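You operate a simulated robot arm through the tools that you are given. There is no shell and no other tool.

You are at the controls of a simulated robot arm. One attempt, no reset.

JOB
Lock the carton marked HOLD in the red box.
Fine: lid shut, hasp down, yellow bolt to LOCK, in that order; the PASS cartons stay. Set down upright: what you pick out.

The check looks at the end state, three seconds after you hand in, the way a careful person would. Anything else that was tipped, shoved, dropped, spilled or broken makes it a failure. A push-on lid holds only when it is set on centred and level and pressed home; a screw cap is set on level and turned clockwise until tight.

ROBOT AND FRAMES
A 7-joint arm with a fingered hand, fixed in place. Base frame: the origin is at the foot of the arm, x ahead of it, y to its left, z up. Readings come in mm, rad, newtons and seconds.
Its first joint turns from -2.897 to 2.897 rad. Payload 3.7 kg.
The tool frame sits at the grasp point between the pads (the TCP): z along the fingers, y along the line on which they close. The tips reach 25 mm beyond it. The gripper opens to 88 mm. The gripper's body begins 29 mm behind the TCP. The gripper is a hand of 5 fingers: y runs from the thumb to the fingers, the wrist lies at [-13, -106, -174] in the tool frame, and closing takes about 1.5 s.
Orientation is that of the tool frame in the base frame, as a unit quaternion [x, y, z, w]. With the fingers straight down and the wrist toward the robot, the tool's x, y and z point along [0, 1, 0], [1, 0, 0] and [0, 0, -1] of the base frame.

CONTROLS
- The arm moves only by the tool arm_command. Its arguments are lists of equal length, an entry for each row: "slide": the shift along the tool's x, y, z in m, a list of three; "turn": the turn, a rotation vector about the tool's x, y, z in rad, a list of three. In form: {"slide": [[x, y, z], ...], "turn": [[ax, ay, az], ...]}. A call has 1 to 20 rows; each row is the pose to reach, as a shift and turn from the pose commanded when the call began, along the tool's axes at that moment. "jaw" is the gripper command, from -1 (shut) to 1 (fully open), values between in proportion, set as the call begins (left out, the last holds). A row lasts 0.2 s, in which the tool goes at most 50 mm and 0.15 rad; a call with a longer step from one row to the next is refused whole, and so is a gripper value outside its range. Where a pose cannot be reached the arm comes as near as it can. A force on the tool above 90 N (or 10 N above the force at the start of the call, whichever is more), or a blocked arm, ends the call early, and 0.2 s more pass. Each finger travels about 108 mm/s and halts on what it meets, pressing with about 29 N; the grip force reading is that of the motor and also rises with nothing between the fingers. The clock runs only during rows and for 0.2 s after the last one: add rows that repeat a pose to give the fingers time. It gives the time, the measured TCP pose, the force on the tool (base axes), the opening and the grip force at its end, in the units of the frame above (readings bear some noise), with the torque about the TCP (base axes, N m) and any sound that the robot's microphone picked up.
- Cameras (640 x 400 px; columns grow to the right, rows downward): "scene" is fixed at [398.6, -498.8, 1429.7]; the picture's right is [0.95, -0.31, 0.00], its down [-0.26, -0.80, -0.54] and it looks along [0.17, 0.52, -0.84] (base axes); focal length 214 px, centre (320, 200). "wrist" rides on the gripper at [59, -79, -105] in the tool frame; the picture's right is [-0.73, 0.32, -0.61], its down [-0.62, -0.68, 0.38] and it looks along [-0.29, 0.66, 0.70] (tool axes); focal length 234 px, centre (320, 200).
- capture(camera): a new picture of that camera. It takes no simulated time.
- curl_fingers(index, middle, ring, little, thumb_bend, thumb_turn): sets how far each is bent, from 0 (flat) to 1 (curled in); at 0.3 the hand is open as for a grip, at 0.7 the pads meet at the TCP. One left out holds its place. A second passes; each finger stops where it meets its share of the squeeze, and holds until it gets a number again. A gripper value or a shape takes the hand back. It gives what a move gives, with no picture; readings hold the bend of each and the force on index, middle, ring, little, thumb and palm. thumb_turn goes from beside the hand (0) to across from the fingers (1), as for a grip.
- hand_shape(shape): the hand has 5 fingers and takes this shape, open, in about a second: jaw (thumb against the fingers, like two jaws); tri (thumb and two fingers); tip (a fingertip pinch); poke (one finger out to press); point (the index stretched); flat (the hand flat); cup (the hand cupped); fist (a fist). The gripper value then closes the fingers along that shape, each until it touches; the sizes above hold for jaw. It gives what a move gives, with no picture.
- pixel_to_xyz(camera, pixels): for up to 12 pixels [column, row] of the newest picture of that camera ("zoom" is the newest enlarged one), the place [x, y, z] in the base frame of the surface seen there, good to about 2 mm. It takes no simulated time.
- enlarge(camera, box): a new picture of the part [left, top, right, bottom] of that camera's present view, enlarged. It takes no simulated time.
- hand_in(): hands the job in; it is judged then, once.

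Unless the task says otherwise, let go and move clear before handing in.

The tools are called after "Request:" as name(argument=value, ...) on one line, values as JSON. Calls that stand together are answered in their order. arm_command: Moves the arm, as the interface text tells. Its arguments: {"type":"object","properties":{"slide":{"type":"array","items":{"type":"array","items":{"type":"number"}}},"turn":{"type":"array","items":{"type":"array","items":{"type":"number"}}},"jaw":{"type":"number"}},"required":["slide","turn"]} The other tools are called the same way: hand_shape (shape) gives the hand a shape; curl_fingers (index, middle, ring, little, thumb_bend, thumb_turn) moves the fingers one by one; capture (camera) takes a picture; pixel_to_xyz (camera, pixels) gives the place of the surface under pixels of a picture; enlarge (camera, box) takes an enlarged picture of a part of a camera's view; hand_in () hands the job in.

At the start:

```text
t: 0.0
tcp_pos: [459.3, -91.1, 1201.7]
orientation: [0.708, 0.706, 0.0, 0.0]
ft_force: [0.0, 1.2, -1.0]
ft_torque: [0.01, 0.01, 0.0]
gripper_width: 87.7
grasp_force: 0.0
shape: jaw
bend: [0.3, 0.3, 0.3, 0.3, 0.3, 0.98]
finger forces: [0.0, 0.1, 0.1, 0.0, 0.0, 0.1]
```

scene: 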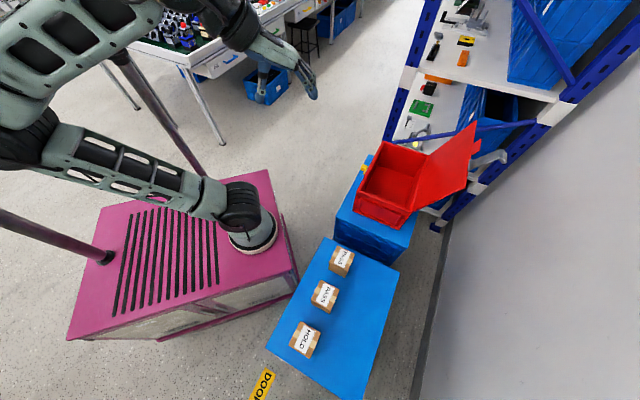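
wrist: 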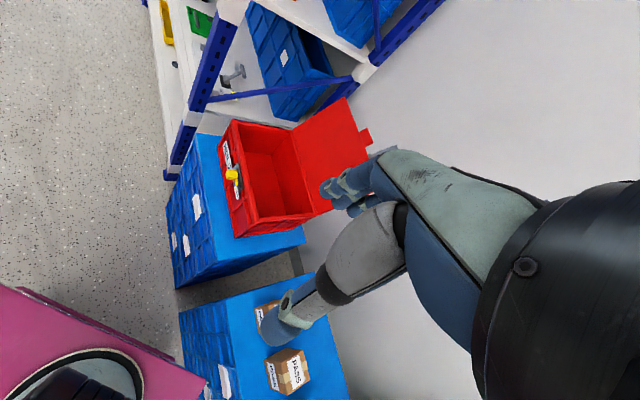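

The scene picture shows three cartons on a blue table (HOLD around pixel (305,340), others at (323,296) and (341,262)) and an open red box around (400,180). I'll look at these enlarged before moving.

Request:
enlarge(camera="scene", box=[260, 230, 420, 390])

Request:
enlarge(camera="scene", box=[330, 110, 490, 240])

Request:
enlarge(camera="wrist", box=[170, 90, 390, 240])

Request:
pixel_to_xyz(camera="scene", pixels=[[305, 338], [323, 294], [342, 259], [345, 330], [330, 240], [398, 272], [268, 346], [350, 395], [360, 205], [410, 222], [375, 145], [425, 152]])

```text
2.50 times, centred on (340, 310) of scene
```

zoom: 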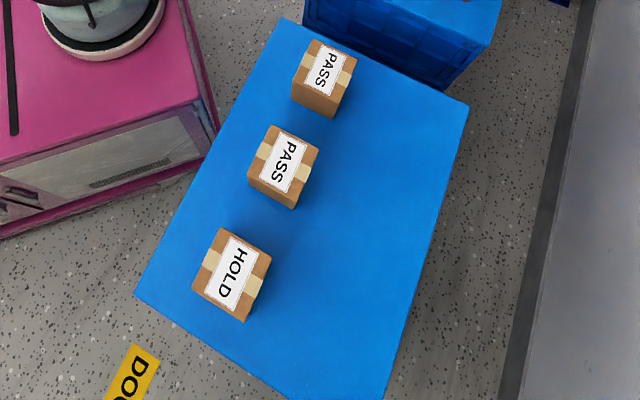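

```text
3.08 times, centred on (410, 175) of scene
```

zoom: 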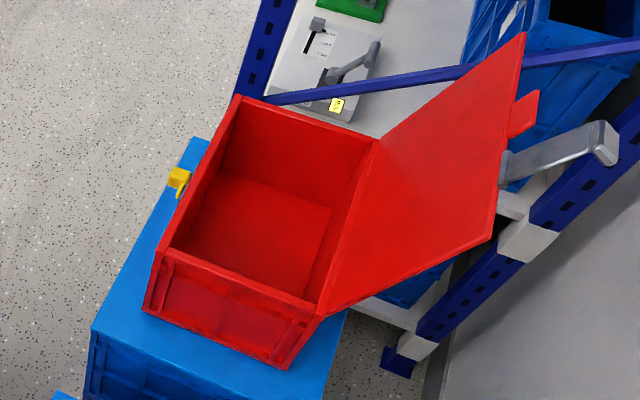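

```text
2.67 times, centred on (280, 165) of wrist
```

zoom: 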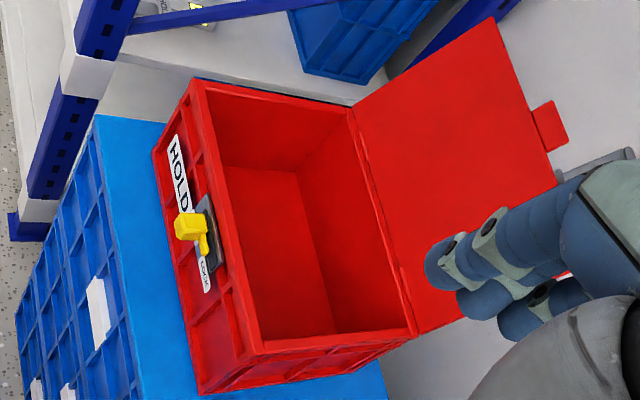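

```text
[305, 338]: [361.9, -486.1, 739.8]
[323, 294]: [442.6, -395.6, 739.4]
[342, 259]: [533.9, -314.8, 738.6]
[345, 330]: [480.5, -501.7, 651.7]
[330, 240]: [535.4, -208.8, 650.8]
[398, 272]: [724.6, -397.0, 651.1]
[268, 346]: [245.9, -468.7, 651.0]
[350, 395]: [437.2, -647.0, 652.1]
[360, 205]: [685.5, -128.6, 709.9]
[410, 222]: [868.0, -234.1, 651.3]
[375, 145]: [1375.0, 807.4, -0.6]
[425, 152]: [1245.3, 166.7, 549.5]
```

Table top reads z≈651 and carton tops z≈739, with HOLD at about (362,-486). Next I'll zoom tightly on the HOLD carton to get its corners.

Request:
enlarge(camera="scene", box=[280, 310, 344, 366])

```text
7.14 times, centred on (312, 338) of scene
```

zoom: 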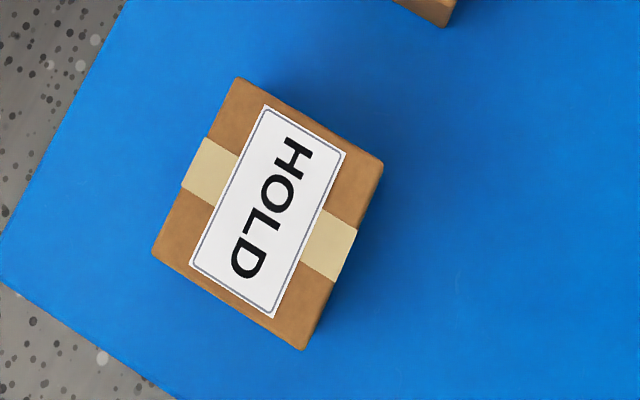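

Request:
pixel_to_xyz(camera="zoom", pixels=[[239, 82], [376, 165], [160, 252], [300, 330], [270, 210], [302, 346], [155, 262], [400, 200], [120, 10], [10, 280], [170, 395], [360, 200]])

Request:
enlarge(camera="scene", box=[340, 120, 436, 240])

```text
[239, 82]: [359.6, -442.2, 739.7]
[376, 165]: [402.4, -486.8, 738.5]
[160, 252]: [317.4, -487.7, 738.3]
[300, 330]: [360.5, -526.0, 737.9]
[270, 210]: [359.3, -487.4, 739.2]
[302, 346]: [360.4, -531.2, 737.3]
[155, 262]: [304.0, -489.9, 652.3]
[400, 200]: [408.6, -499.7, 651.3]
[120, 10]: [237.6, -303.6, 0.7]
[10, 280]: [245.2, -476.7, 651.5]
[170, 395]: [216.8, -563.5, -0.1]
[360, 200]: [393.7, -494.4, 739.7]
```

```text
3.33 times, centred on (388, 180) of scene
```

zoom: 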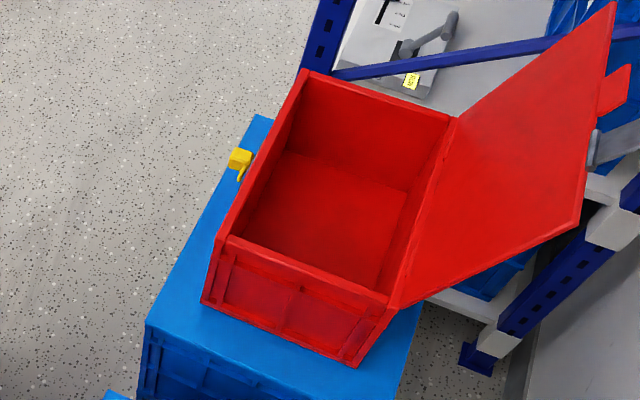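

HOLD's top corners give a ~62 mm square turned 45°, centred at about (360,-487), 88 mm tall. Next I'll measure the red box rim, floor, lid and bolt from this zoom.

Request:
pixel_to_xyz(camera="zoom", pixels=[[305, 76], [228, 240], [392, 300], [450, 120], [330, 230], [395, 250], [290, 160], [405, 190], [612, 8], [578, 225], [405, 302], [240, 158]])

Request:
pixel_to_xyz(camera="zoom", pixels=[[615, 90], [604, 108], [628, 70], [520, 150], [458, 125], [205, 300], [355, 362], [260, 120], [150, 325], [400, 380], [250, 235], [245, 176]])

```text
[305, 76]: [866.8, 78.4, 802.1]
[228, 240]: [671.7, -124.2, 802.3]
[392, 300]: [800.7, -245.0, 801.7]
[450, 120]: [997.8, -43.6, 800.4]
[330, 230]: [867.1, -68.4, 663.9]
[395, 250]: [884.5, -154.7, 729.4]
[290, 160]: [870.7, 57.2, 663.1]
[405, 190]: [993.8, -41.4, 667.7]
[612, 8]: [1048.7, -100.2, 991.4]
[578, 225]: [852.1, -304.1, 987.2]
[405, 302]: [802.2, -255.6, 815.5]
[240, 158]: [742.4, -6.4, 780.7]
```

```text
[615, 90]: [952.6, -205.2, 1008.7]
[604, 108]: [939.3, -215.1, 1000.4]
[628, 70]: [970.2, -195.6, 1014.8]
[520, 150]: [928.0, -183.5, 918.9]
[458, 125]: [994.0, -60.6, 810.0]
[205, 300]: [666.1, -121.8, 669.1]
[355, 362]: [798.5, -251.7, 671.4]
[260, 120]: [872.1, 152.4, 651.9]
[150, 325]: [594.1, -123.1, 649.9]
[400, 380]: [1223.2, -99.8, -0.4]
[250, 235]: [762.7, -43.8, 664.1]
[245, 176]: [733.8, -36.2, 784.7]
```

The box rim is at z≈802, the floor at z≈664, corners about (867,78), (671,-124), (800,-245), (998,-44), and the lid leans open past the hinge on the right. Before moving, I'll check the arm base and the obstacles near the lid (shelf beam, grey lever).

Request:
pixel_to_xyz(camera="scene", pixels=[[253, 243], [200, 260], [240, 195], [95, 165], [230, 15], [310, 90], [285, 50], [445, 135], [500, 158], [520, 125], [405, 145], [430, 200]])

Request:
enlarge(camera="scene", box=[400, 90, 528, 170])

Request:
enlarge(camera="wrist", box=[205, 120, 285, 240])

```text
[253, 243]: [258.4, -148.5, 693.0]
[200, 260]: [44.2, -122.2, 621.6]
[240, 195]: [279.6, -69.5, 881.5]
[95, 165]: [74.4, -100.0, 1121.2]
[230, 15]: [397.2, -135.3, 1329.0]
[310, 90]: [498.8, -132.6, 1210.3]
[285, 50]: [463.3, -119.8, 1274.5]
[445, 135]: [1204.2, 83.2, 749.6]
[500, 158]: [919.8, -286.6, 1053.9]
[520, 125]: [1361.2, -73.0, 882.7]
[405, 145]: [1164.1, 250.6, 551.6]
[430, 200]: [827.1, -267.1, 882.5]
```

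```text
5.00 times, centred on (464, 130) of scene
```

zoom: 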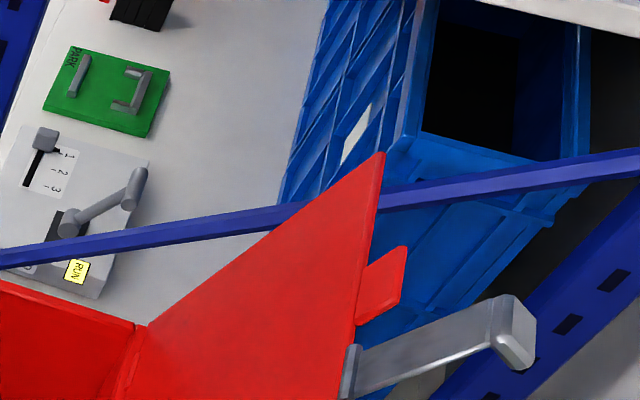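

```text
3.33 times, centred on (245, 180) of wrist
```

zoom: 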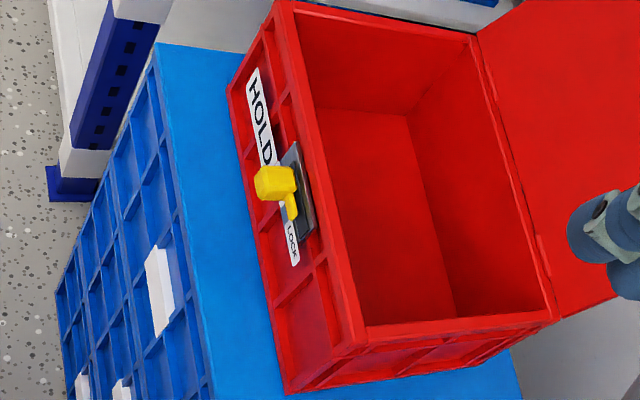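

There is a grey bar behind the lid around scene pixels (470–505,150–168) that matters for closing. I'll measure it with the scene zoom.

Request:
enlarge(camera="scene", box=[450, 120, 530, 180])

```text
6.67 times, centred on (490, 150) of scene
```

zoom: 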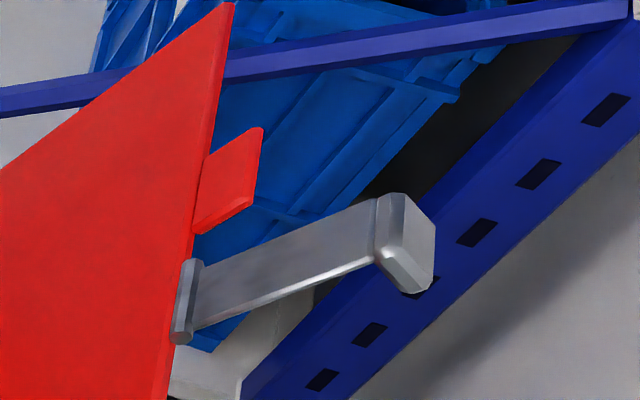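

Request:
pixel_to_xyz(camera="zoom", pixels=[[188, 300], [182, 330], [195, 270], [230, 285], [300, 255], [350, 235], [380, 215], [415, 240], [405, 275], [390, 200], [230, 180], [225, 10]])

Request:
pixel_to_xyz(camera="zoom", pixels=[[165, 390], [255, 135], [200, 225], [210, 165], [300, 60], [30, 100], [480, 100], [560, 160], [320, 370], [250, 205], [160, 340], [200, 130]])

```text
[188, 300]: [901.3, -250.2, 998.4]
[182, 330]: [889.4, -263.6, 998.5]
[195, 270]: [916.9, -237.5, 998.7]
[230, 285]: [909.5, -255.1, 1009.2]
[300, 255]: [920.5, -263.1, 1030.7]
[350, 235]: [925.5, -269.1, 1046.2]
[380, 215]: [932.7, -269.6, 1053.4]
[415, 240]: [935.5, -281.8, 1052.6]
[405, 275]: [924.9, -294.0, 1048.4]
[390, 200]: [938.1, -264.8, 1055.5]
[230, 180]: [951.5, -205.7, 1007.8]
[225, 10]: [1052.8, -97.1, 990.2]
```

```text
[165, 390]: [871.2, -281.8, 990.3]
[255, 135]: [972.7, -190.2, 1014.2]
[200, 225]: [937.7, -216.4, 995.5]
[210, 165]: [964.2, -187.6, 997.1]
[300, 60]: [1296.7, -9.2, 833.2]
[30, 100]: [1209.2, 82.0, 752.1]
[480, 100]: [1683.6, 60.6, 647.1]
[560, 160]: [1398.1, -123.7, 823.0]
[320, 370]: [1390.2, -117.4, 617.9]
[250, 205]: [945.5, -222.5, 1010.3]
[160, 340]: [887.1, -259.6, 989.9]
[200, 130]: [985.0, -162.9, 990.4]
```

The grey strap is the hasp: it hinges on the lid's free edge at about (903,-250,998), its tip is near (930,-280,1051), and the red tab at (951,-206,1008) is the lid lip. First I'll travel to a hover above HOLD with the tool's y along (1,-1), keeping the fingers clear of the PASS carton.

Request:
arm_command(slide=[[-0.0283, -0.0071, 0.0215], [-0.0566, -0.0141, 0.043], [-0.0849, -0.0212, 0.0645], [-0.1131, -0.0283, 0.086], [-0.1414, -0.0354, 0.1075], [-0.1697, -0.0424, 0.129], [-0.198, -0.0495, 0.1505], [-0.2263, -0.0566, 0.172], [-0.2546, -0.0636, 0.1935], [-0.2829, -0.0707, 0.215], [-0.3111, -0.0778, 0.2365], [-0.3394, -0.0849, 0.258], [-0.3677, -0.0919, 0.2795], [-0.396, -0.099, 0.301], [-0.396, -0.099, 0.301]], turn=[[0, 0, 0.0561], [0, 0, 0.1121], [0, 0, 0.1682], [0, 0, 0.2243], [0, 0, 0.2804], [0, 0, 0.3364], [0, 0, 0.3925], [0, 0, 0.4486], [0, 0, 0.5046], [0, 0, 0.5607], [0, 0, 0.6168], [0, 0, 0.6729], [0, 0, 0.7289], [0, 0, 0.785], [0, 0, 0.785]], jaw=1)

```text
t: 3.2
tcp_pos: [360.6, -487.8, 900.8]
orientation: [0.924, 0.383, 0.0, 0.0]
ft_force: [0.2, 0.1, -1.1]
ft_torque: [0.04, 0.0, -0.02]
gripper_width: 87.8
grasp_force: 0.0
shape: jaw
bend: [0.3, 0.3, 0.3, 0.3, 0.3, 0.98]
finger forces: [0.0, 0.0, 0.1, 0.1, 0.1, 0.0]
```

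The hover was reached exactly at (360.6,-487.8,900.8). I'll take pictures to check the hand's alignment with HOLD.

Request:
capture(camera="scene")

Request:
capture(camera="wrist")

```text
taken
```

scene: 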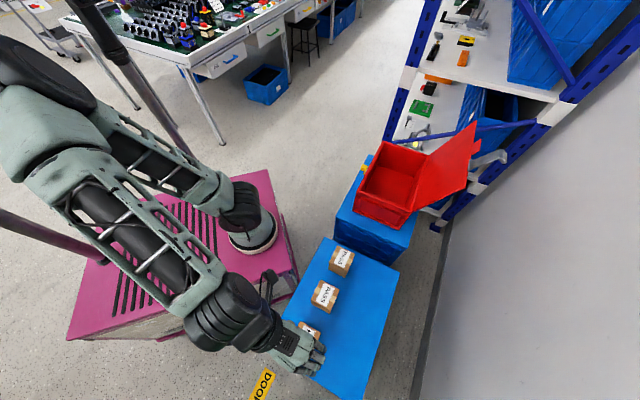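

```text
taken
```

wrist: 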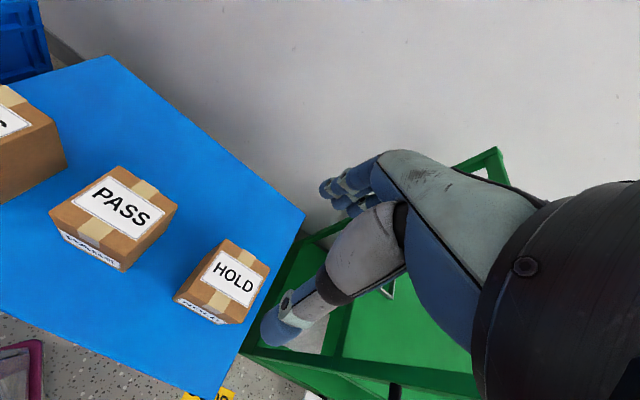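

The wrist view shows HOLD at about (228,285), clear below the hand. I'll measure its corners from this view to confirm the centre.

Request:
enlarge(camera="wrist", box=[150, 220, 310, 340])

```text
3.33 times, centred on (230, 280) of wrist
```

zoom: 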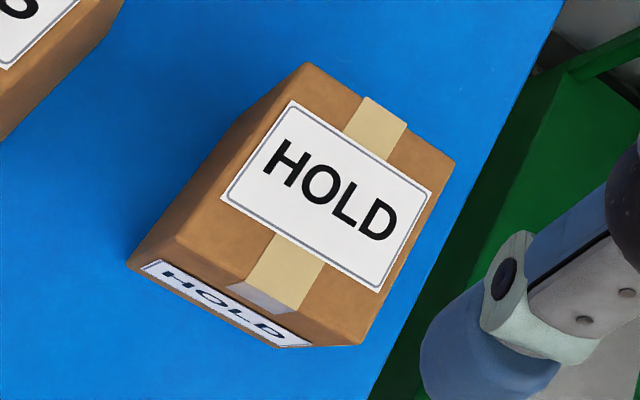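

Request:
pixel_to_xyz(camera="zoom", pixels=[[308, 66], [451, 163], [178, 240], [358, 342], [310, 200], [240, 280], [200, 180], [132, 262], [500, 270], [300, 343]])

```text
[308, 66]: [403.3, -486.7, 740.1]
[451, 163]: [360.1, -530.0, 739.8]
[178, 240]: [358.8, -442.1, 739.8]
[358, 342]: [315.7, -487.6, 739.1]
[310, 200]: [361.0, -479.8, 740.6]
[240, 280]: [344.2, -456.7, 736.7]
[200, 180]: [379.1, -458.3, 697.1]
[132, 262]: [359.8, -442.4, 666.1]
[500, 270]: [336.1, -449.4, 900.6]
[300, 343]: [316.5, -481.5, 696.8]
```

Centre confirmed at (359.5,-486.6), with the hand aligned to within 2 mm. I'll descend with the fingers open until the TCP is at z≈718, about 22 mm below the carton top.

Request:
arm_command(slide=[[0, -0.0016, 0.03], [0, -0.0016, 0.06], [0, -0.0016, 0.09], [0, -0.0016, 0.115], [0, -0.0016, 0.135], [0, -0.0016, 0.15], [0, -0.0016, 0.16], [0, -0.0016, 0.17], [0, -0.0016, 0.178], [0, -0.0016, 0.183], [0, -0.0016, 0.183]], turn=[[0, 0, 0], [0, 0, 0], [0, 0, 0], [0, 0, 0], [0, 0, 0], [0, 0, 0], [0, 0, 0], [0, 0, 0], [0, 0, 0], [0, 0, 0], [0, 0, 0]], jaw=1)

Request:
capture(camera="wrist")

Request:
enlarge(camera="scene", box=[260, 280, 388, 376])

```text
t: 5.6
tcp_pos: [360.6, -485.8, 717.3]
orientation: [0.923, 0.384, 0.0, 0.0]
ft_force: [4.0, -4.4, 21.3]
ft_torque: [-0.08, -0.27, -0.08]
gripper_width: 87.9
grasp_force: 0.1
shape: jaw
bend: [0.26, 0.3, 0.3, 0.3, 0.3, 0.97]
finger forces: [14.8, 0.0, 0.0, 0.1, 5.3, 0.0]
```

```text
taken
```

wrist: 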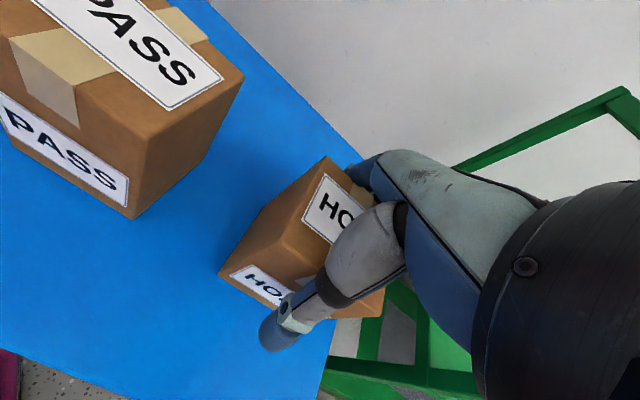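

```text
4.17 times, centred on (324, 328) of scene
```

zoom: 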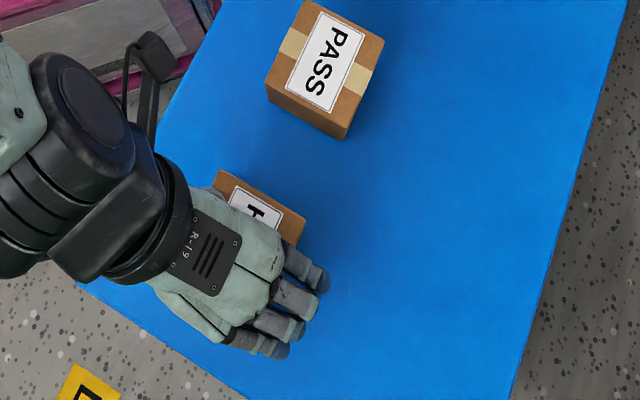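

There is 21 N upward force and the index reads 14.8 N, so the index is touching the carton's top edge, and the hand sits off toward -x. I'll measure the finger positions before going on.

Request:
pixel_to_xyz(camera="zoom", pixels=[[316, 278], [297, 262], [302, 306], [285, 292], [296, 330], [270, 318], [278, 350], [250, 340], [260, 210], [295, 225], [225, 185], [240, 260]])

Request:
enlarge(camera="wrist", box=[210, 140, 410, 360])

```text
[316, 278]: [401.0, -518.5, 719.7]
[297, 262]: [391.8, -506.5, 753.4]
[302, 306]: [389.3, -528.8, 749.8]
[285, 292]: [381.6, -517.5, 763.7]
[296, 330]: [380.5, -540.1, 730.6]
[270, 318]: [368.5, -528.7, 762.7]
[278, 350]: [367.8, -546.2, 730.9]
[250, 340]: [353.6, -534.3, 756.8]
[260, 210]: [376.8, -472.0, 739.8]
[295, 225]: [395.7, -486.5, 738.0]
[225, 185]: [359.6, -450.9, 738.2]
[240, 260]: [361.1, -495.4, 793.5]
```

```text
1.82 times, centred on (310, 250) of wrist
```

zoom: 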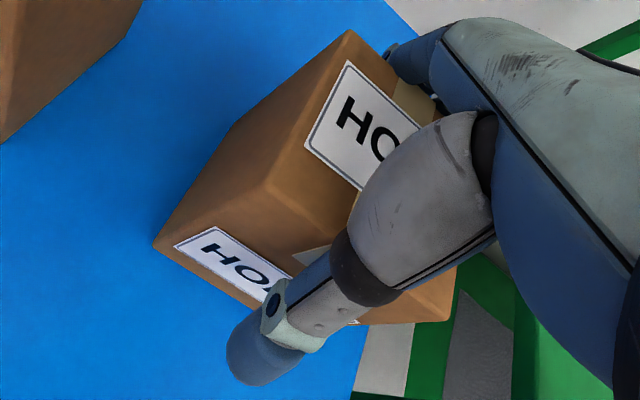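

The fingers sit at tool x ≈ 5, -10, -24 and -38 mm, and the index's base rests on the carton's top edge. I'll lift 7 mm to release that, then shift 6 mm along +x to centre the fingers on the carton.

Request:
arm_command(slide=[[0, 0, -0.004], [0, 0, -0.008], [0.003, 0, -0.008], [0.006, 0, -0.008], [0.006, 0, -0.008]], turn=[[0, 0, 0], [0, 0, 0], [0, 0, 0], [0, 0, 0], [0, 0, 0]], jaw=1)

Request:
enlarge(camera="wrist", box=[210, 140, 410, 360])

```text
t: 6.8
tcp_pos: [364.8, -481.0, 725.5]
orientation: [0.924, 0.383, 0.0, 0.0]
ft_force: [-0.2, -1.1, -1.9]
ft_torque: [-0.01, 0.01, 0.0]
gripper_width: 88.1
grasp_force: 0.1
shape: jaw
bend: [0.28, 0.3, 0.3, 0.3, 0.28, 0.97]
finger forces: [3.6, 0.0, 0.1, 0.0, 3.6, 0.0]
```

```text
1.82 times, centred on (310, 250) of wrist
```

zoom: 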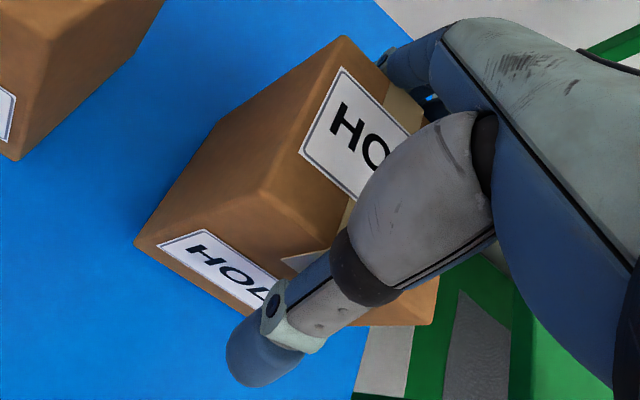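

The vertical contact is gone (≈-2 N) and the small index and thumb forces are balanced. Now I'll close the fingers on HOLD and wait for the grip to settle.

Request:
arm_command(slide=[[0, 0, 0], [0, 0, 0], [0, 0, 0], [0, 0, 0], [0, 0, 0], [0, 0, 0], [0, 0, 0], [0, 0, 0], [0, 0, 0]], turn=[[0, 0, 0], [0, 0, 0], [0, 0, 0], [0, 0, 0], [0, 0, 0], [0, 0, 0], [0, 0, 0], [0, 0, 0], [0, 0, 0]], jaw=-1)

Request:
capture(camera="wrist")

Request:
enlarge(camera="scene", box=[260, 280, 388, 376])

```text
t: 8.8
tcp_pos: [363.2, -482.0, 726.2]
orientation: [0.924, 0.383, 0.0, 0.0]
ft_force: [1.3, -1.0, -0.6]
ft_torque: [-0.13, -0.06, 0.02]
gripper_width: 62.9
grasp_force: 28.7
shape: jaw
bend: [0.29, 0.39, 0.35, 0.43, 0.53, 0.98]
finger forces: [20.8, 12.1, 3.5, 0.6, 36.0, 0.0]
```

```text
taken
```

wrist: 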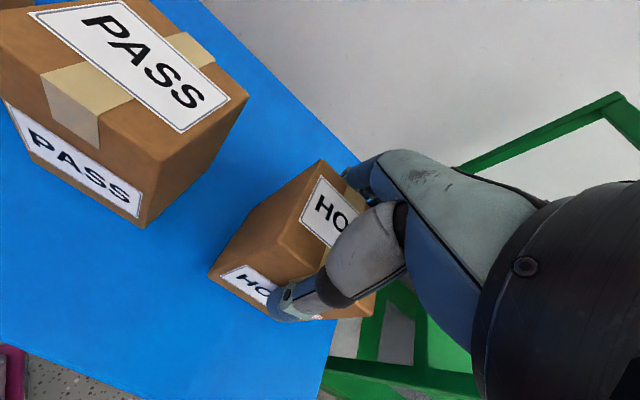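

```text
4.17 times, centred on (324, 328) of scene
```

zoom: 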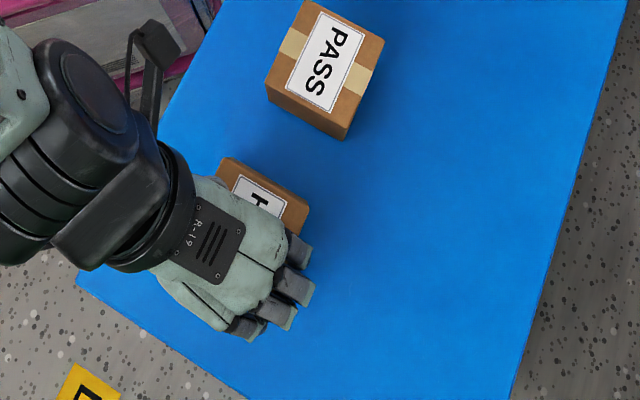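

The grip reads 62.9 mm wide at 28.7 N, matching the carton. I'll lift 100 mm gently and check it is held.

Request:
arm_command(slide=[[0, 0, -0.006], [0, 0, -0.015], [0, 0, -0.03], [0, 0, -0.05], [0, 0, -0.07], [0, 0, -0.09], [0, 0, -0.1], [0, 0, -0.1]], turn=[[0, 0, 0], [0, 0, 0], [0, 0, 0], [0, 0, 0], [0, 0, 0], [0, 0, 0], [0, 0, 0], [0, 0, 0]])

Request:
capture(camera="wrist")

Request:
capture(camera="scene")

```text
t: 10.6
tcp_pos: [365.2, -482.4, 825.4]
orientation: [0.924, 0.383, 0.0, 0.0]
ft_force: [-0.7, 0.5, -2.5]
ft_torque: [0.0, 0.0, 0.02]
gripper_width: 63.1
grasp_force: 28.6
shape: jaw
bend: [0.29, 0.39, 0.35, 0.43, 0.53, 0.98]
finger forces: [19.8, 12.0, 3.4, 0.7, 35.6, 0.1]
```

```text
taken
```

wrist: 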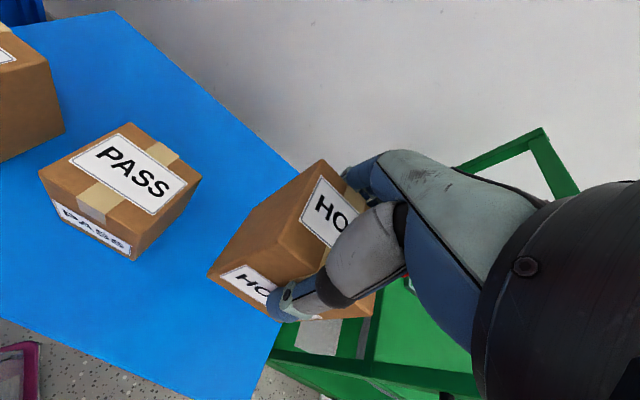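

```text
taken
```

scene: 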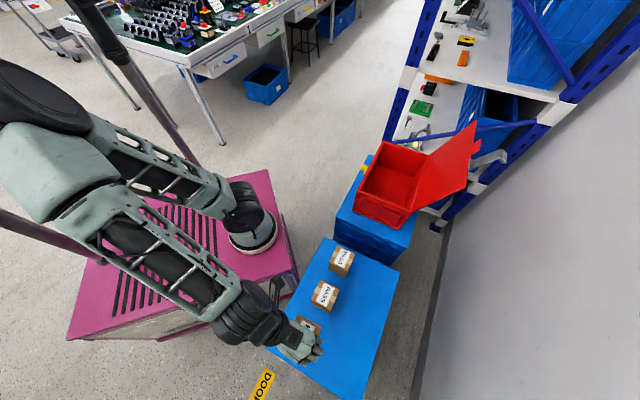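

HOLD is held firmly (wrist view shows it lifted, about 1.5 N weight, grip 63.1 mm) and the PASS cartons are untouched. I'll raise it to z≈1000 for clearance.

Request:
arm_command(slide=[[0, 0, -0.015], [0, 0, -0.045], [0, 0, -0.08], [0, 0, -0.115], [0, 0, -0.15], [0, 0, -0.17], [0, 0, -0.175]], turn=[[0, 0, 0], [0, 0, 0], [0, 0, 0], [0, 0, 0], [0, 0, 0], [0, 0, 0], [0, 0, 0]])

```text
t: 12.2
tcp_pos: [364.3, -481.1, 999.2]
orientation: [0.923, 0.384, 0.0, 0.0]
ft_force: [0.0, 0.4, -1.7]
ft_torque: [-0.01, 0.02, -0.01]
gripper_width: 63.2
grasp_force: 28.6
shape: jaw
bend: [0.29, 0.39, 0.35, 0.43, 0.53, 0.98]
finger forces: [19.4, 11.9, 3.3, 0.9, 34.8, 0.0]
```

The arm is at z≈999 and the grip is steady. Now I'll swing over to above the box centre (830,-80) while turning the tool 90°, so the fingers line up with the box's long side.

Request:
arm_command(slide=[[0.0123, 0.0009, 0], [0.0368, 0.0027, 0], [0.0674, 0.005, 0], [0.1011, 0.0075, 0], [0.1349, 0.01, 0], [0.1716, 0.0128, 0], [0.2084, 0.0155, 0], [0.2452, 0.0183, 0], [0.282, 0.021, 0], [0.3188, 0.0238, 0], [0.3555, 0.0265, 0], [0.3923, 0.0292, 0], [0.4291, 0.032, 0], [0.4659, 0.0347, 0], [0.5027, 0.0375, 0], [0.5364, 0.04, 0], [0.567, 0.0423, 0], [0.5915, 0.0441, 0], [0.6069, 0.0452, 0], [0.613, 0.0457, 0]], turn=[[0, 0, -0.0314], [0, 0, -0.0943], [0, 0, -0.1728], [0, 0, -0.2592], [0, 0, -0.3456], [0, 0, -0.4399], [0, 0, -0.5341], [0, 0, -0.6284], [0, 0, -0.7227], [0, 0, -0.8169], [0, 0, -0.9112], [0, 0, -1.0054], [0, 0, -1.0997], [0, 0, -1.194], [0, 0, -1.2882], [0, 0, -1.3746], [0, 0, -1.4532], [0, 0, -1.516], [0, 0, -1.5553], [0, 0, -1.571]])

Request:
capture(camera="wrist")

Request:
capture(camera="scene")

```text
t: 16.4
tcp_pos: [830.5, -79.0, 1001.0]
orientation: [0.381, 0.925, 0.0, 0.001]
ft_force: [-0.7, 1.3, -1.8]
ft_torque: [-0.01, 0.01, 0.0]
gripper_width: 62.7
grasp_force: 29.2
shape: jaw
bend: [0.29, 0.4, 0.35, 0.43, 0.53, 0.98]
finger forces: [18.8, 11.9, 3.3, 0.8, 34.1, 0.1]
```

```text
taken
```

wrist: 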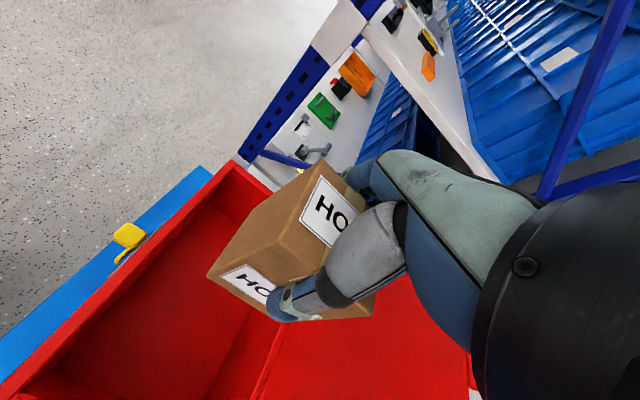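

```text
taken
```

scene: 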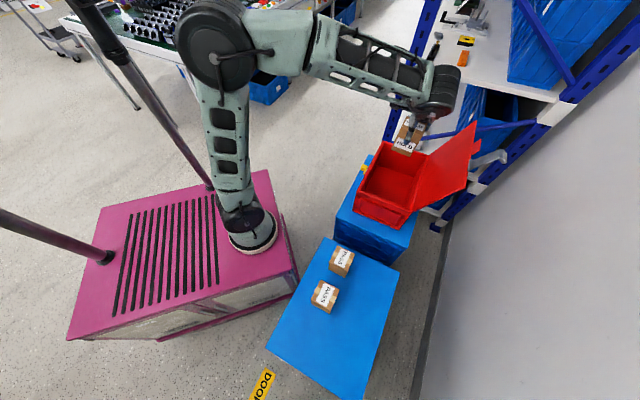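

The carton hangs over the middle of the open box (wrist view), with the lid at lower right and the shelf well behind. I'll descend to TCP z≈800 first, with the carton bottom still clear of the floor.

Request:
arm_command(slide=[[0, 0, 0.01], [0, 0, 0.03], [0, 0, 0.055], [0, 0, 0.08], [0, 0, 0.105], [0, 0, 0.13], [0, 0, 0.155], [0, 0, 0.175], [0, 0, 0.19], [0, 0, 0.2], [0, 0, 0.2]], turn=[[0, 0, 0], [0, 0, 0], [0, 0, 0], [0, 0, 0], [0, 0, 0], [0, 0, 0], [0, 0, 0], [0, 0, 0], [0, 0, 0], [0, 0, 0], [0, 0, 0]])

Request:
capture(camera="wrist")

Request:
enlarge(camera="scene", box=[340, 60, 500, 240])

```text
t: 18.8
tcp_pos: [829.6, -79.0, 800.0]
orientation: [0.383, 0.924, 0.0, 0.0]
ft_force: [-0.6, 0.2, -2.0]
ft_torque: [0.0, -0.01, 0.01]
gripper_width: 62.7
grasp_force: 28.6
shape: jaw
bend: [0.29, 0.4, 0.35, 0.43, 0.53, 0.98]
finger forces: [18.8, 12.0, 3.3, 0.7, 33.8, 0.0]
```

```text
taken
```

wrist: 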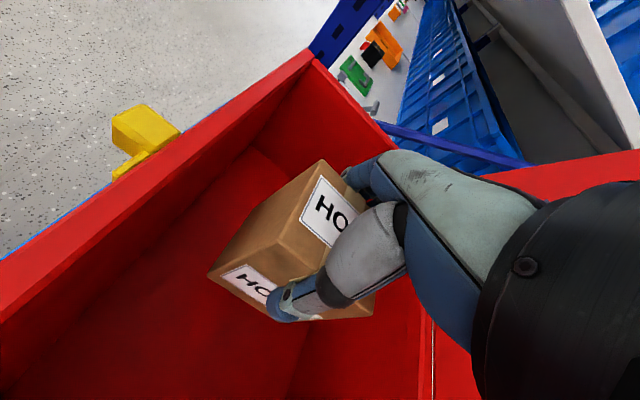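

```text
2.22 times, centred on (420, 150) of scene
```

zoom: 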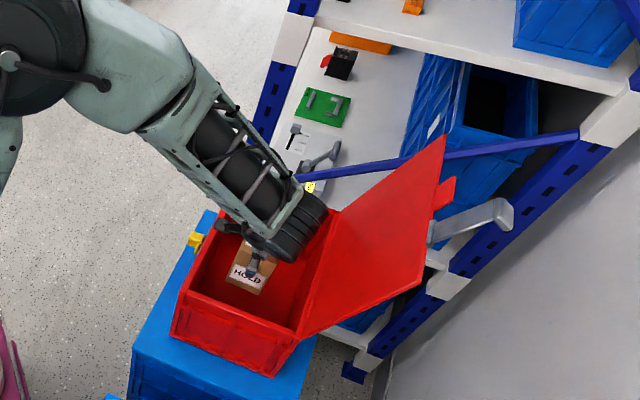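

The carton is inside the box walls and clear on every side, with no contact forces. I'll lower to TCP z≈743, just above the predicted floor contact at z≈739.

Request:
arm_command(slide=[[0, 0, 0.01], [0, 0, 0.022], [0, 0, 0.034], [0, 0, 0.044], [0, 0, 0.05], [0, 0, 0.054], [0, 0, 0.057], [0, 0, 0.057]], turn=[[0, 0, 0], [0, 0, 0], [0, 0, 0], [0, 0, 0], [0, 0, 0], [0, 0, 0], [0, 0, 0], [0, 0, 0]])

```text
t: 20.6
tcp_pos: [830.1, -80.4, 744.4]
orientation: [0.382, 0.924, 0.0, 0.0]
ft_force: [0.0, -0.3, -2.2]
ft_torque: [0.0, -0.02, 0.02]
gripper_width: 62.8
grasp_force: 28.4
shape: jaw
bend: [0.29, 0.4, 0.35, 0.43, 0.53, 0.98]
finger forces: [18.7, 11.9, 3.2, 0.8, 33.7, 0.0]
```

No contact yet at z≈744. I'll step down the last few millimetres and watch the vertical force.

Request:
arm_command(slide=[[0, 0, 0.001], [0, 0, 0.002], [0, 0, 0.003], [0, 0, 0.003]], turn=[[0, 0, 0], [0, 0, 0], [0, 0, 0], [0, 0, 0]])

```text
t: 21.6
tcp_pos: [830.0, -80.7, 739.4]
orientation: [0.382, 0.924, 0.0, 0.001]
ft_force: [0.2, -0.1, -2.0]
ft_torque: [-0.03, -0.02, 0.01]
gripper_width: 62.9
grasp_force: 29.0
shape: jaw
bend: [0.29, 0.4, 0.35, 0.43, 0.53, 0.98]
finger forces: [18.7, 11.9, 3.2, 0.8, 33.7, 0.1]
```

Request:
arm_command(slide=[[0, 0, 0.001], [0, 0, 0.002], [0, 0, 0.002]], turn=[[0, 0, 0], [0, 0, 0], [0, 0, 0]])

```text
t: 22.4
tcp_pos: [831.2, -80.0, 738.8]
orientation: [0.382, 0.924, 0.001, 0.0]
ft_force: [-0.3, 0.5, 2.7]
ft_torque: [0.01, -0.12, 0.01]
gripper_width: 63.0
grasp_force: 29.4
shape: jaw
bend: [0.29, 0.4, 0.35, 0.43, 0.53, 0.98]
finger forces: [18.9, 12.0, 3.5, 0.7, 34.1, 0.0]
```

The vertical force changed from -2.0 to +2.7 N, so the carton has just touched the floor. I'll seat it 1 mm more and open the hand.

Request:
arm_command(slide=[[0, 0, 0.001], [0, 0, 0.001]], turn=[[0, 0, 0], [0, 0, 0]])

Request:
arm_command(slide=[[0, 0, 0], [0, 0, 0], [0, 0, 0], [0, 0, 0], [0, 0, 0], [0, 0, 0], [0, 0, 0]], turn=[[0, 0, 0], [0, 0, 0], [0, 0, 0], [0, 0, 0], [0, 0, 0], [0, 0, 0], [0, 0, 0]], jaw=1)

Request:
capture(camera="wrist")

```text
t: 23.0
tcp_pos: [829.9, -80.0, 738.6]
orientation: [0.382, 0.924, 0.0, 0.001]
ft_force: [-2.9, 2.0, 10.6]
ft_torque: [0.05, -0.25, 0.04]
gripper_width: 62.9
grasp_force: 28.8
shape: jaw
bend: [0.29, 0.4, 0.35, 0.43, 0.53, 0.98]
finger forces: [18.9, 11.8, 3.7, 0.5, 35.8, 0.0]
```

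```text
t: 24.6
tcp_pos: [829.6, -79.6, 736.7]
orientation: [0.382, 0.924, 0.0, 0.0]
ft_force: [-0.2, 0.4, -0.9]
ft_torque: [0.07, -0.02, -0.01]
gripper_width: 87.7
grasp_force: 0.1
shape: jaw
bend: [0.29, 0.3, 0.3, 0.3, 0.29, 0.98]
finger forces: [2.8, 0.1, 0.0, 0.1, 2.4, 0.1]
```

```text
taken
```

wrist: 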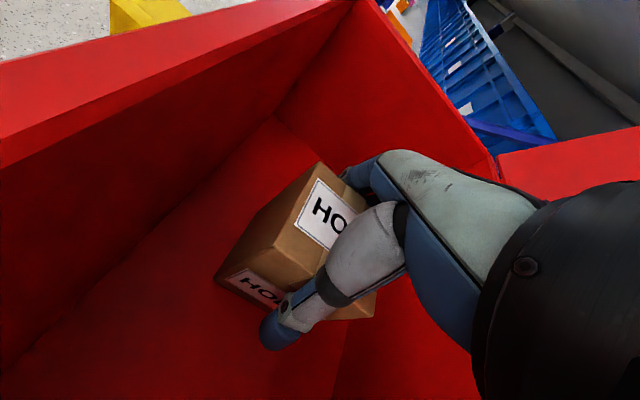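

The carton is upright on the floor, but the index and thumb still touch it lightly (2.8 and 2.4 N). I'll open those two a little more so the lift doesn't drag it.

Request:
curl_fingers(index=0.15, middle=0.2, ring=0.2, little=0.2, thumb_bend=0.15)

Request:
capture(camera="wrist")

```text
t: 25.6
tcp_pos: [830.8, -81.1, 737.7]
orientation: [0.383, 0.924, 0.001, 0.0]
ft_force: [0.0, 1.1, 0.2]
ft_torque: [0.01, -0.01, -0.01]
gripper_width: 112.0
grasp_force: 0.1
shape: fingers
bend: [0.15, 0.2, 0.2, 0.2, 0.15, 0.98]
finger forces: [0.0, 0.0, 0.2, 0.1, 0.1, 0.0]
```

```text
taken
```

wrist: 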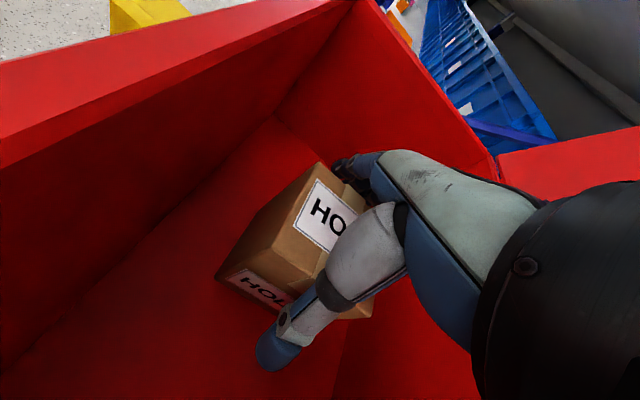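

All finger forces are zero now. I'll raise straight up out of the box to z≈1050.

Request:
arm_command(slide=[[0, 0, -0.005], [0, 0, -0.015], [0, 0, -0.03], [0, 0, -0.05], [0, 0, -0.075], [0, 0, -0.1], [0, 0, -0.13], [0, 0, -0.16], [0, 0, -0.19], [0, 0, -0.22], [0, 0, -0.25], [0, 0, -0.28], [0, 0, -0.31], [0, 0, -0.32]], turn=[[0, 0, 0], [0, 0, 0], [0, 0, 0], [0, 0, 0], [0, 0, 0], [0, 0, 0], [0, 0, 0], [0, 0, 0], [0, 0, 0], [0, 0, 0], [0, 0, 0], [0, 0, 0], [0, 0, 0], [0, 0, 0]])

Request:
capture(camera="wrist")

Request:
capture(camera="scene")

```text
t: 28.6
tcp_pos: [829.4, -79.8, 1057.4]
orientation: [0.382, 0.924, 0.0, 0.0]
ft_force: [0.3, -0.8, -0.1]
ft_torque: [0.01, 0.0, 0.0]
gripper_width: 112.2
grasp_force: 0.1
shape: fingers
bend: [0.15, 0.2, 0.2, 0.2, 0.15, 0.98]
finger forces: [0.0, 0.1, 0.0, 0.1, 0.0, 0.0]
```

```text
taken
```

wrist: 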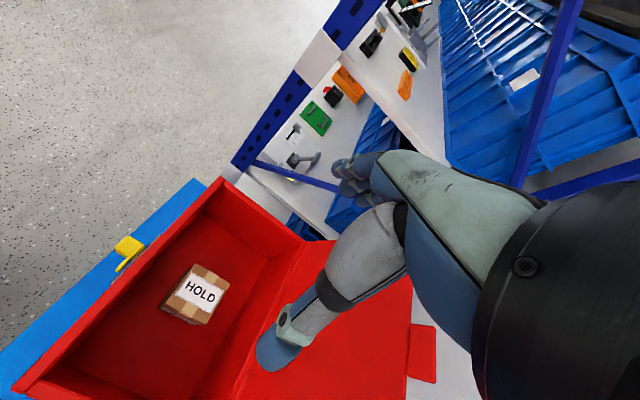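

```text
taken
```

scene: 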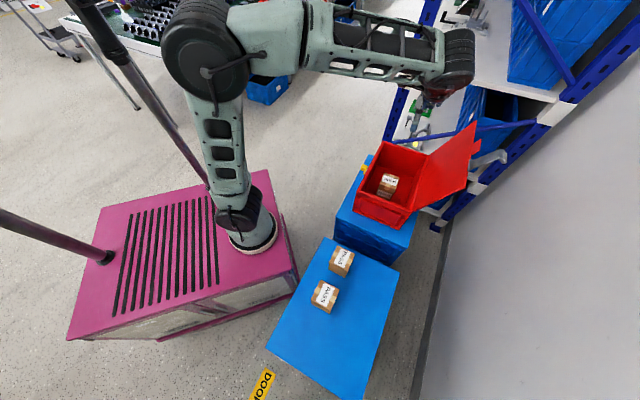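

HOLD stands upright in the box in both pictures. Before closing the lid I'll look closely at the bolt (wrist pixel (130,250)) and the lid and hasp from here.

Request:
enlarge(camera="wrist", box=[70, 200, 230, 320])

Request:
enlarge(camera="scene", box=[340, 110, 516, 240])

```text
3.33 times, centred on (150, 260) of wrist
```

zoom: 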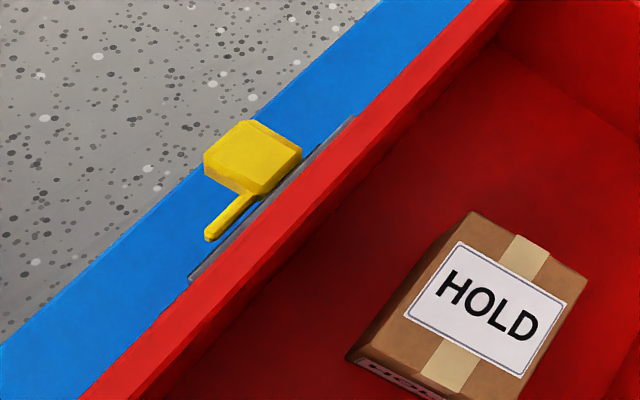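

```text
3.08 times, centred on (428, 175) of scene
```

zoom: 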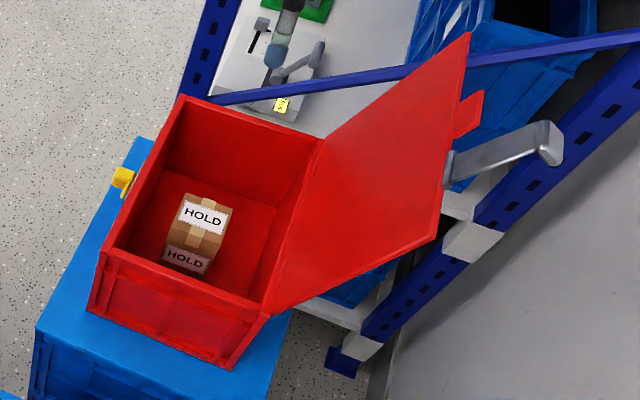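

The bolt is a yellow block with a rod pointing toward the LOCK end, and the hasp strap hangs off the lid edge at t≈446–476. I'll move up and across to hover over the lid's near corner, with tool y pointing outward so the thumb and fingers straddle the lid edge.

Request:
arm_command(slide=[[0, 0, -0.035], [0, 0, -0.07], [0, 0, -0.093], [-0.0143, -0.0108, -0.093], [-0.0287, -0.0216, -0.093], [-0.043, -0.0325, -0.093], [-0.0573, -0.0433, -0.093], [-0.0717, -0.0541, -0.093], [-0.086, -0.0649, -0.093], [-0.1003, -0.0757, -0.093], [-0.1147, -0.0865, -0.093], [-0.129, -0.0974, -0.093], [-0.1433, -0.1082, -0.093], [-0.1577, -0.119, -0.093], [-0.172, -0.1298, -0.093], [-0.172, -0.1298, -0.093]], turn=[[0, 0, 0], [0, 0, 0], [0, 0, 0], [0, 0, 0.1309], [0, 0, 0.2618], [0, 0, 0.3927], [0, 0, 0.5236], [0, 0, 0.6545], [0, 0, 0.7854], [0, 0, 0.9163], [0, 0, 1.0472], [0, 0, 1.1781], [0, 0, 1.309], [0, 0, 1.4399], [0, 0, 1.571], [0, 0, 1.571]], jaw=1)

Request:
capture(camera="wrist")

Request:
capture(camera="scene")

```text
t: 32.0
tcp_pos: [860.5, -293.4, 1150.3]
orientation: [0.924, 0.383, 0.0, 0.0]
ft_force: [0.1, -0.2, -0.3]
ft_torque: [0.0, 0.0, 0.0]
gripper_width: 88.0
grasp_force: 0.1
shape: jaw
bend: [0.3, 0.3, 0.3, 0.3, 0.3, 0.98]
finger forces: [0.0, 0.0, 0.0, 0.1, 0.0, 0.1]
```

```text
taken
```

wrist: 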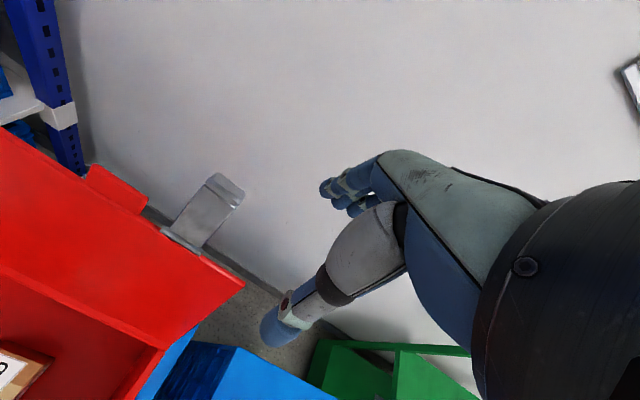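

```text
taken
```

scene: 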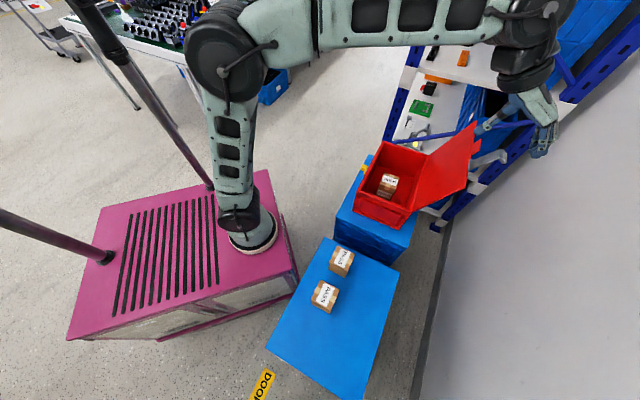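

The wrist view shows the lid's near corner at (243,285) and the hasp from (180,238) to (240,190). I'll enlarge and measure them before straddling the edge.

Request:
enlarge(camera="wrist", box=[60, 150, 260, 300])

```text
2.67 times, centred on (160, 225) of wrist
```

zoom: 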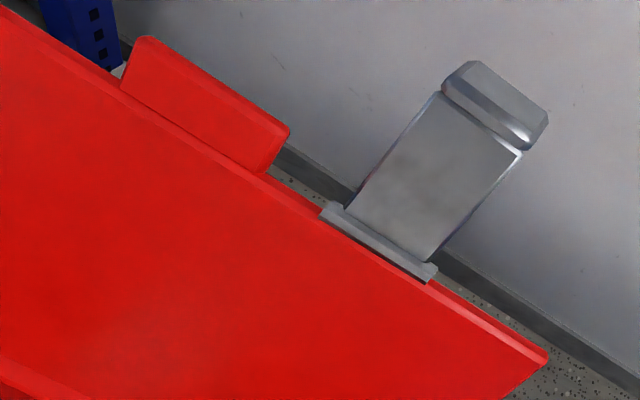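

Request:
pixel_to_xyz(camera="zoom", pixels=[[540, 358], [510, 340], [470, 310], [430, 278], [330, 212], [440, 100], [515, 155], [540, 125], [480, 65], [500, 105], [285, 130], [145, 45]])

Request:
pixel_to_xyz(camera="zoom", pixels=[[265, 170], [130, 85], [350, 210], [425, 258], [520, 380], [505, 395], [400, 340], [200, 180], [30, 30], [545, 360], [430, 180], [460, 90]])

```text
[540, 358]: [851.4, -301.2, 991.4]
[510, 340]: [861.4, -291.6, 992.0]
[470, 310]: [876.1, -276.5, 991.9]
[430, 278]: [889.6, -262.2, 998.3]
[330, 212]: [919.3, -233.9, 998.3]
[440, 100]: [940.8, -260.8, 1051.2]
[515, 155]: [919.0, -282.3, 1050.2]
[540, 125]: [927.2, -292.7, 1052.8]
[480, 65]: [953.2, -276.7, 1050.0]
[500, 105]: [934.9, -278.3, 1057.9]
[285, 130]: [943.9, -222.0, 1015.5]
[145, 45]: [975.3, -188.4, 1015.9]
```

```text
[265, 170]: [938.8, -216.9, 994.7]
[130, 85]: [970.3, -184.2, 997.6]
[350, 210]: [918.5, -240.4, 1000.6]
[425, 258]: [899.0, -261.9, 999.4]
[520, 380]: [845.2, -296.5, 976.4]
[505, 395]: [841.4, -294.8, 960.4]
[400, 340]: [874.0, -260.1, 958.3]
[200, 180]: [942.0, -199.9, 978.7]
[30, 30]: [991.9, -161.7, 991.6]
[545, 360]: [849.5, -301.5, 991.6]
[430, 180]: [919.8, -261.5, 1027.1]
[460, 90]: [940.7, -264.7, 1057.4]
```

Lid edge is at n≈814, z≈991 near the corner, and the hasp starts 40 mm further along. I'll descend to straddle the edge, thumb inside and fingers outside, with the tips about 30 mm below it.

Request:
arm_command(slide=[[0.003, 0, 0.02], [0.003, 0, 0.045], [0.003, 0, 0.07], [0.003, 0, 0.095], [0.003, 0, 0.12], [0.003, 0, 0.14], [0.003, 0, 0.155], [0.003, 0, 0.165], [0.003, 0, 0.165]], turn=[[0, 0, 0], [0, 0, 0], [0, 0, 0], [0, 0, 0], [0, 0, 0], [0, 0, 0], [0, 0, 0], [0, 0, 0], [0, 0, 0]])

Request:
capture(camera="wrist")

Request:
enlarge(camera="scene", box=[360, 40, 580, 240])

```text
t: 34.0
tcp_pos: [863.1, -292.3, 985.4]
orientation: [0.924, 0.383, 0.0, 0.0]
ft_force: [0.1, 0.0, 1.0]
ft_torque: [-0.03, -0.02, 0.02]
gripper_width: 87.8
grasp_force: 0.0
shape: jaw
bend: [0.3, 0.3, 0.3, 0.3, 0.3, 0.98]
finger forces: [0.0, 0.1, 0.1, 0.0, 0.1, 0.1]
```

```text
taken
```

wrist: 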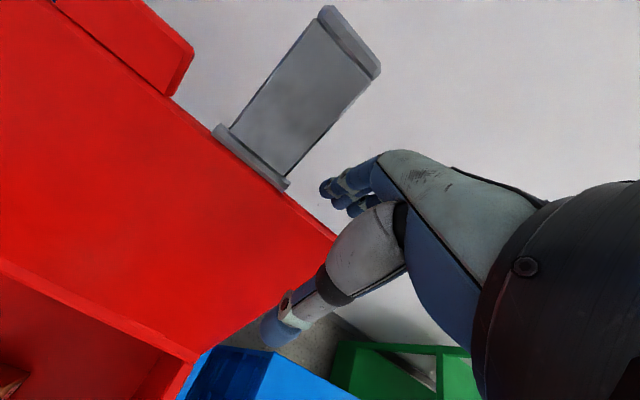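

```text
2.00 times, centred on (470, 140) of scene
```

zoom: 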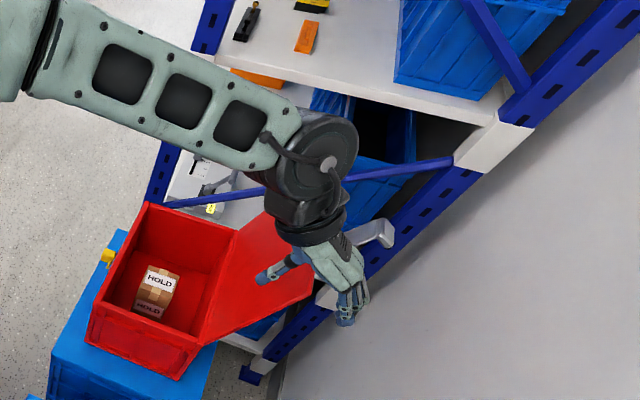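

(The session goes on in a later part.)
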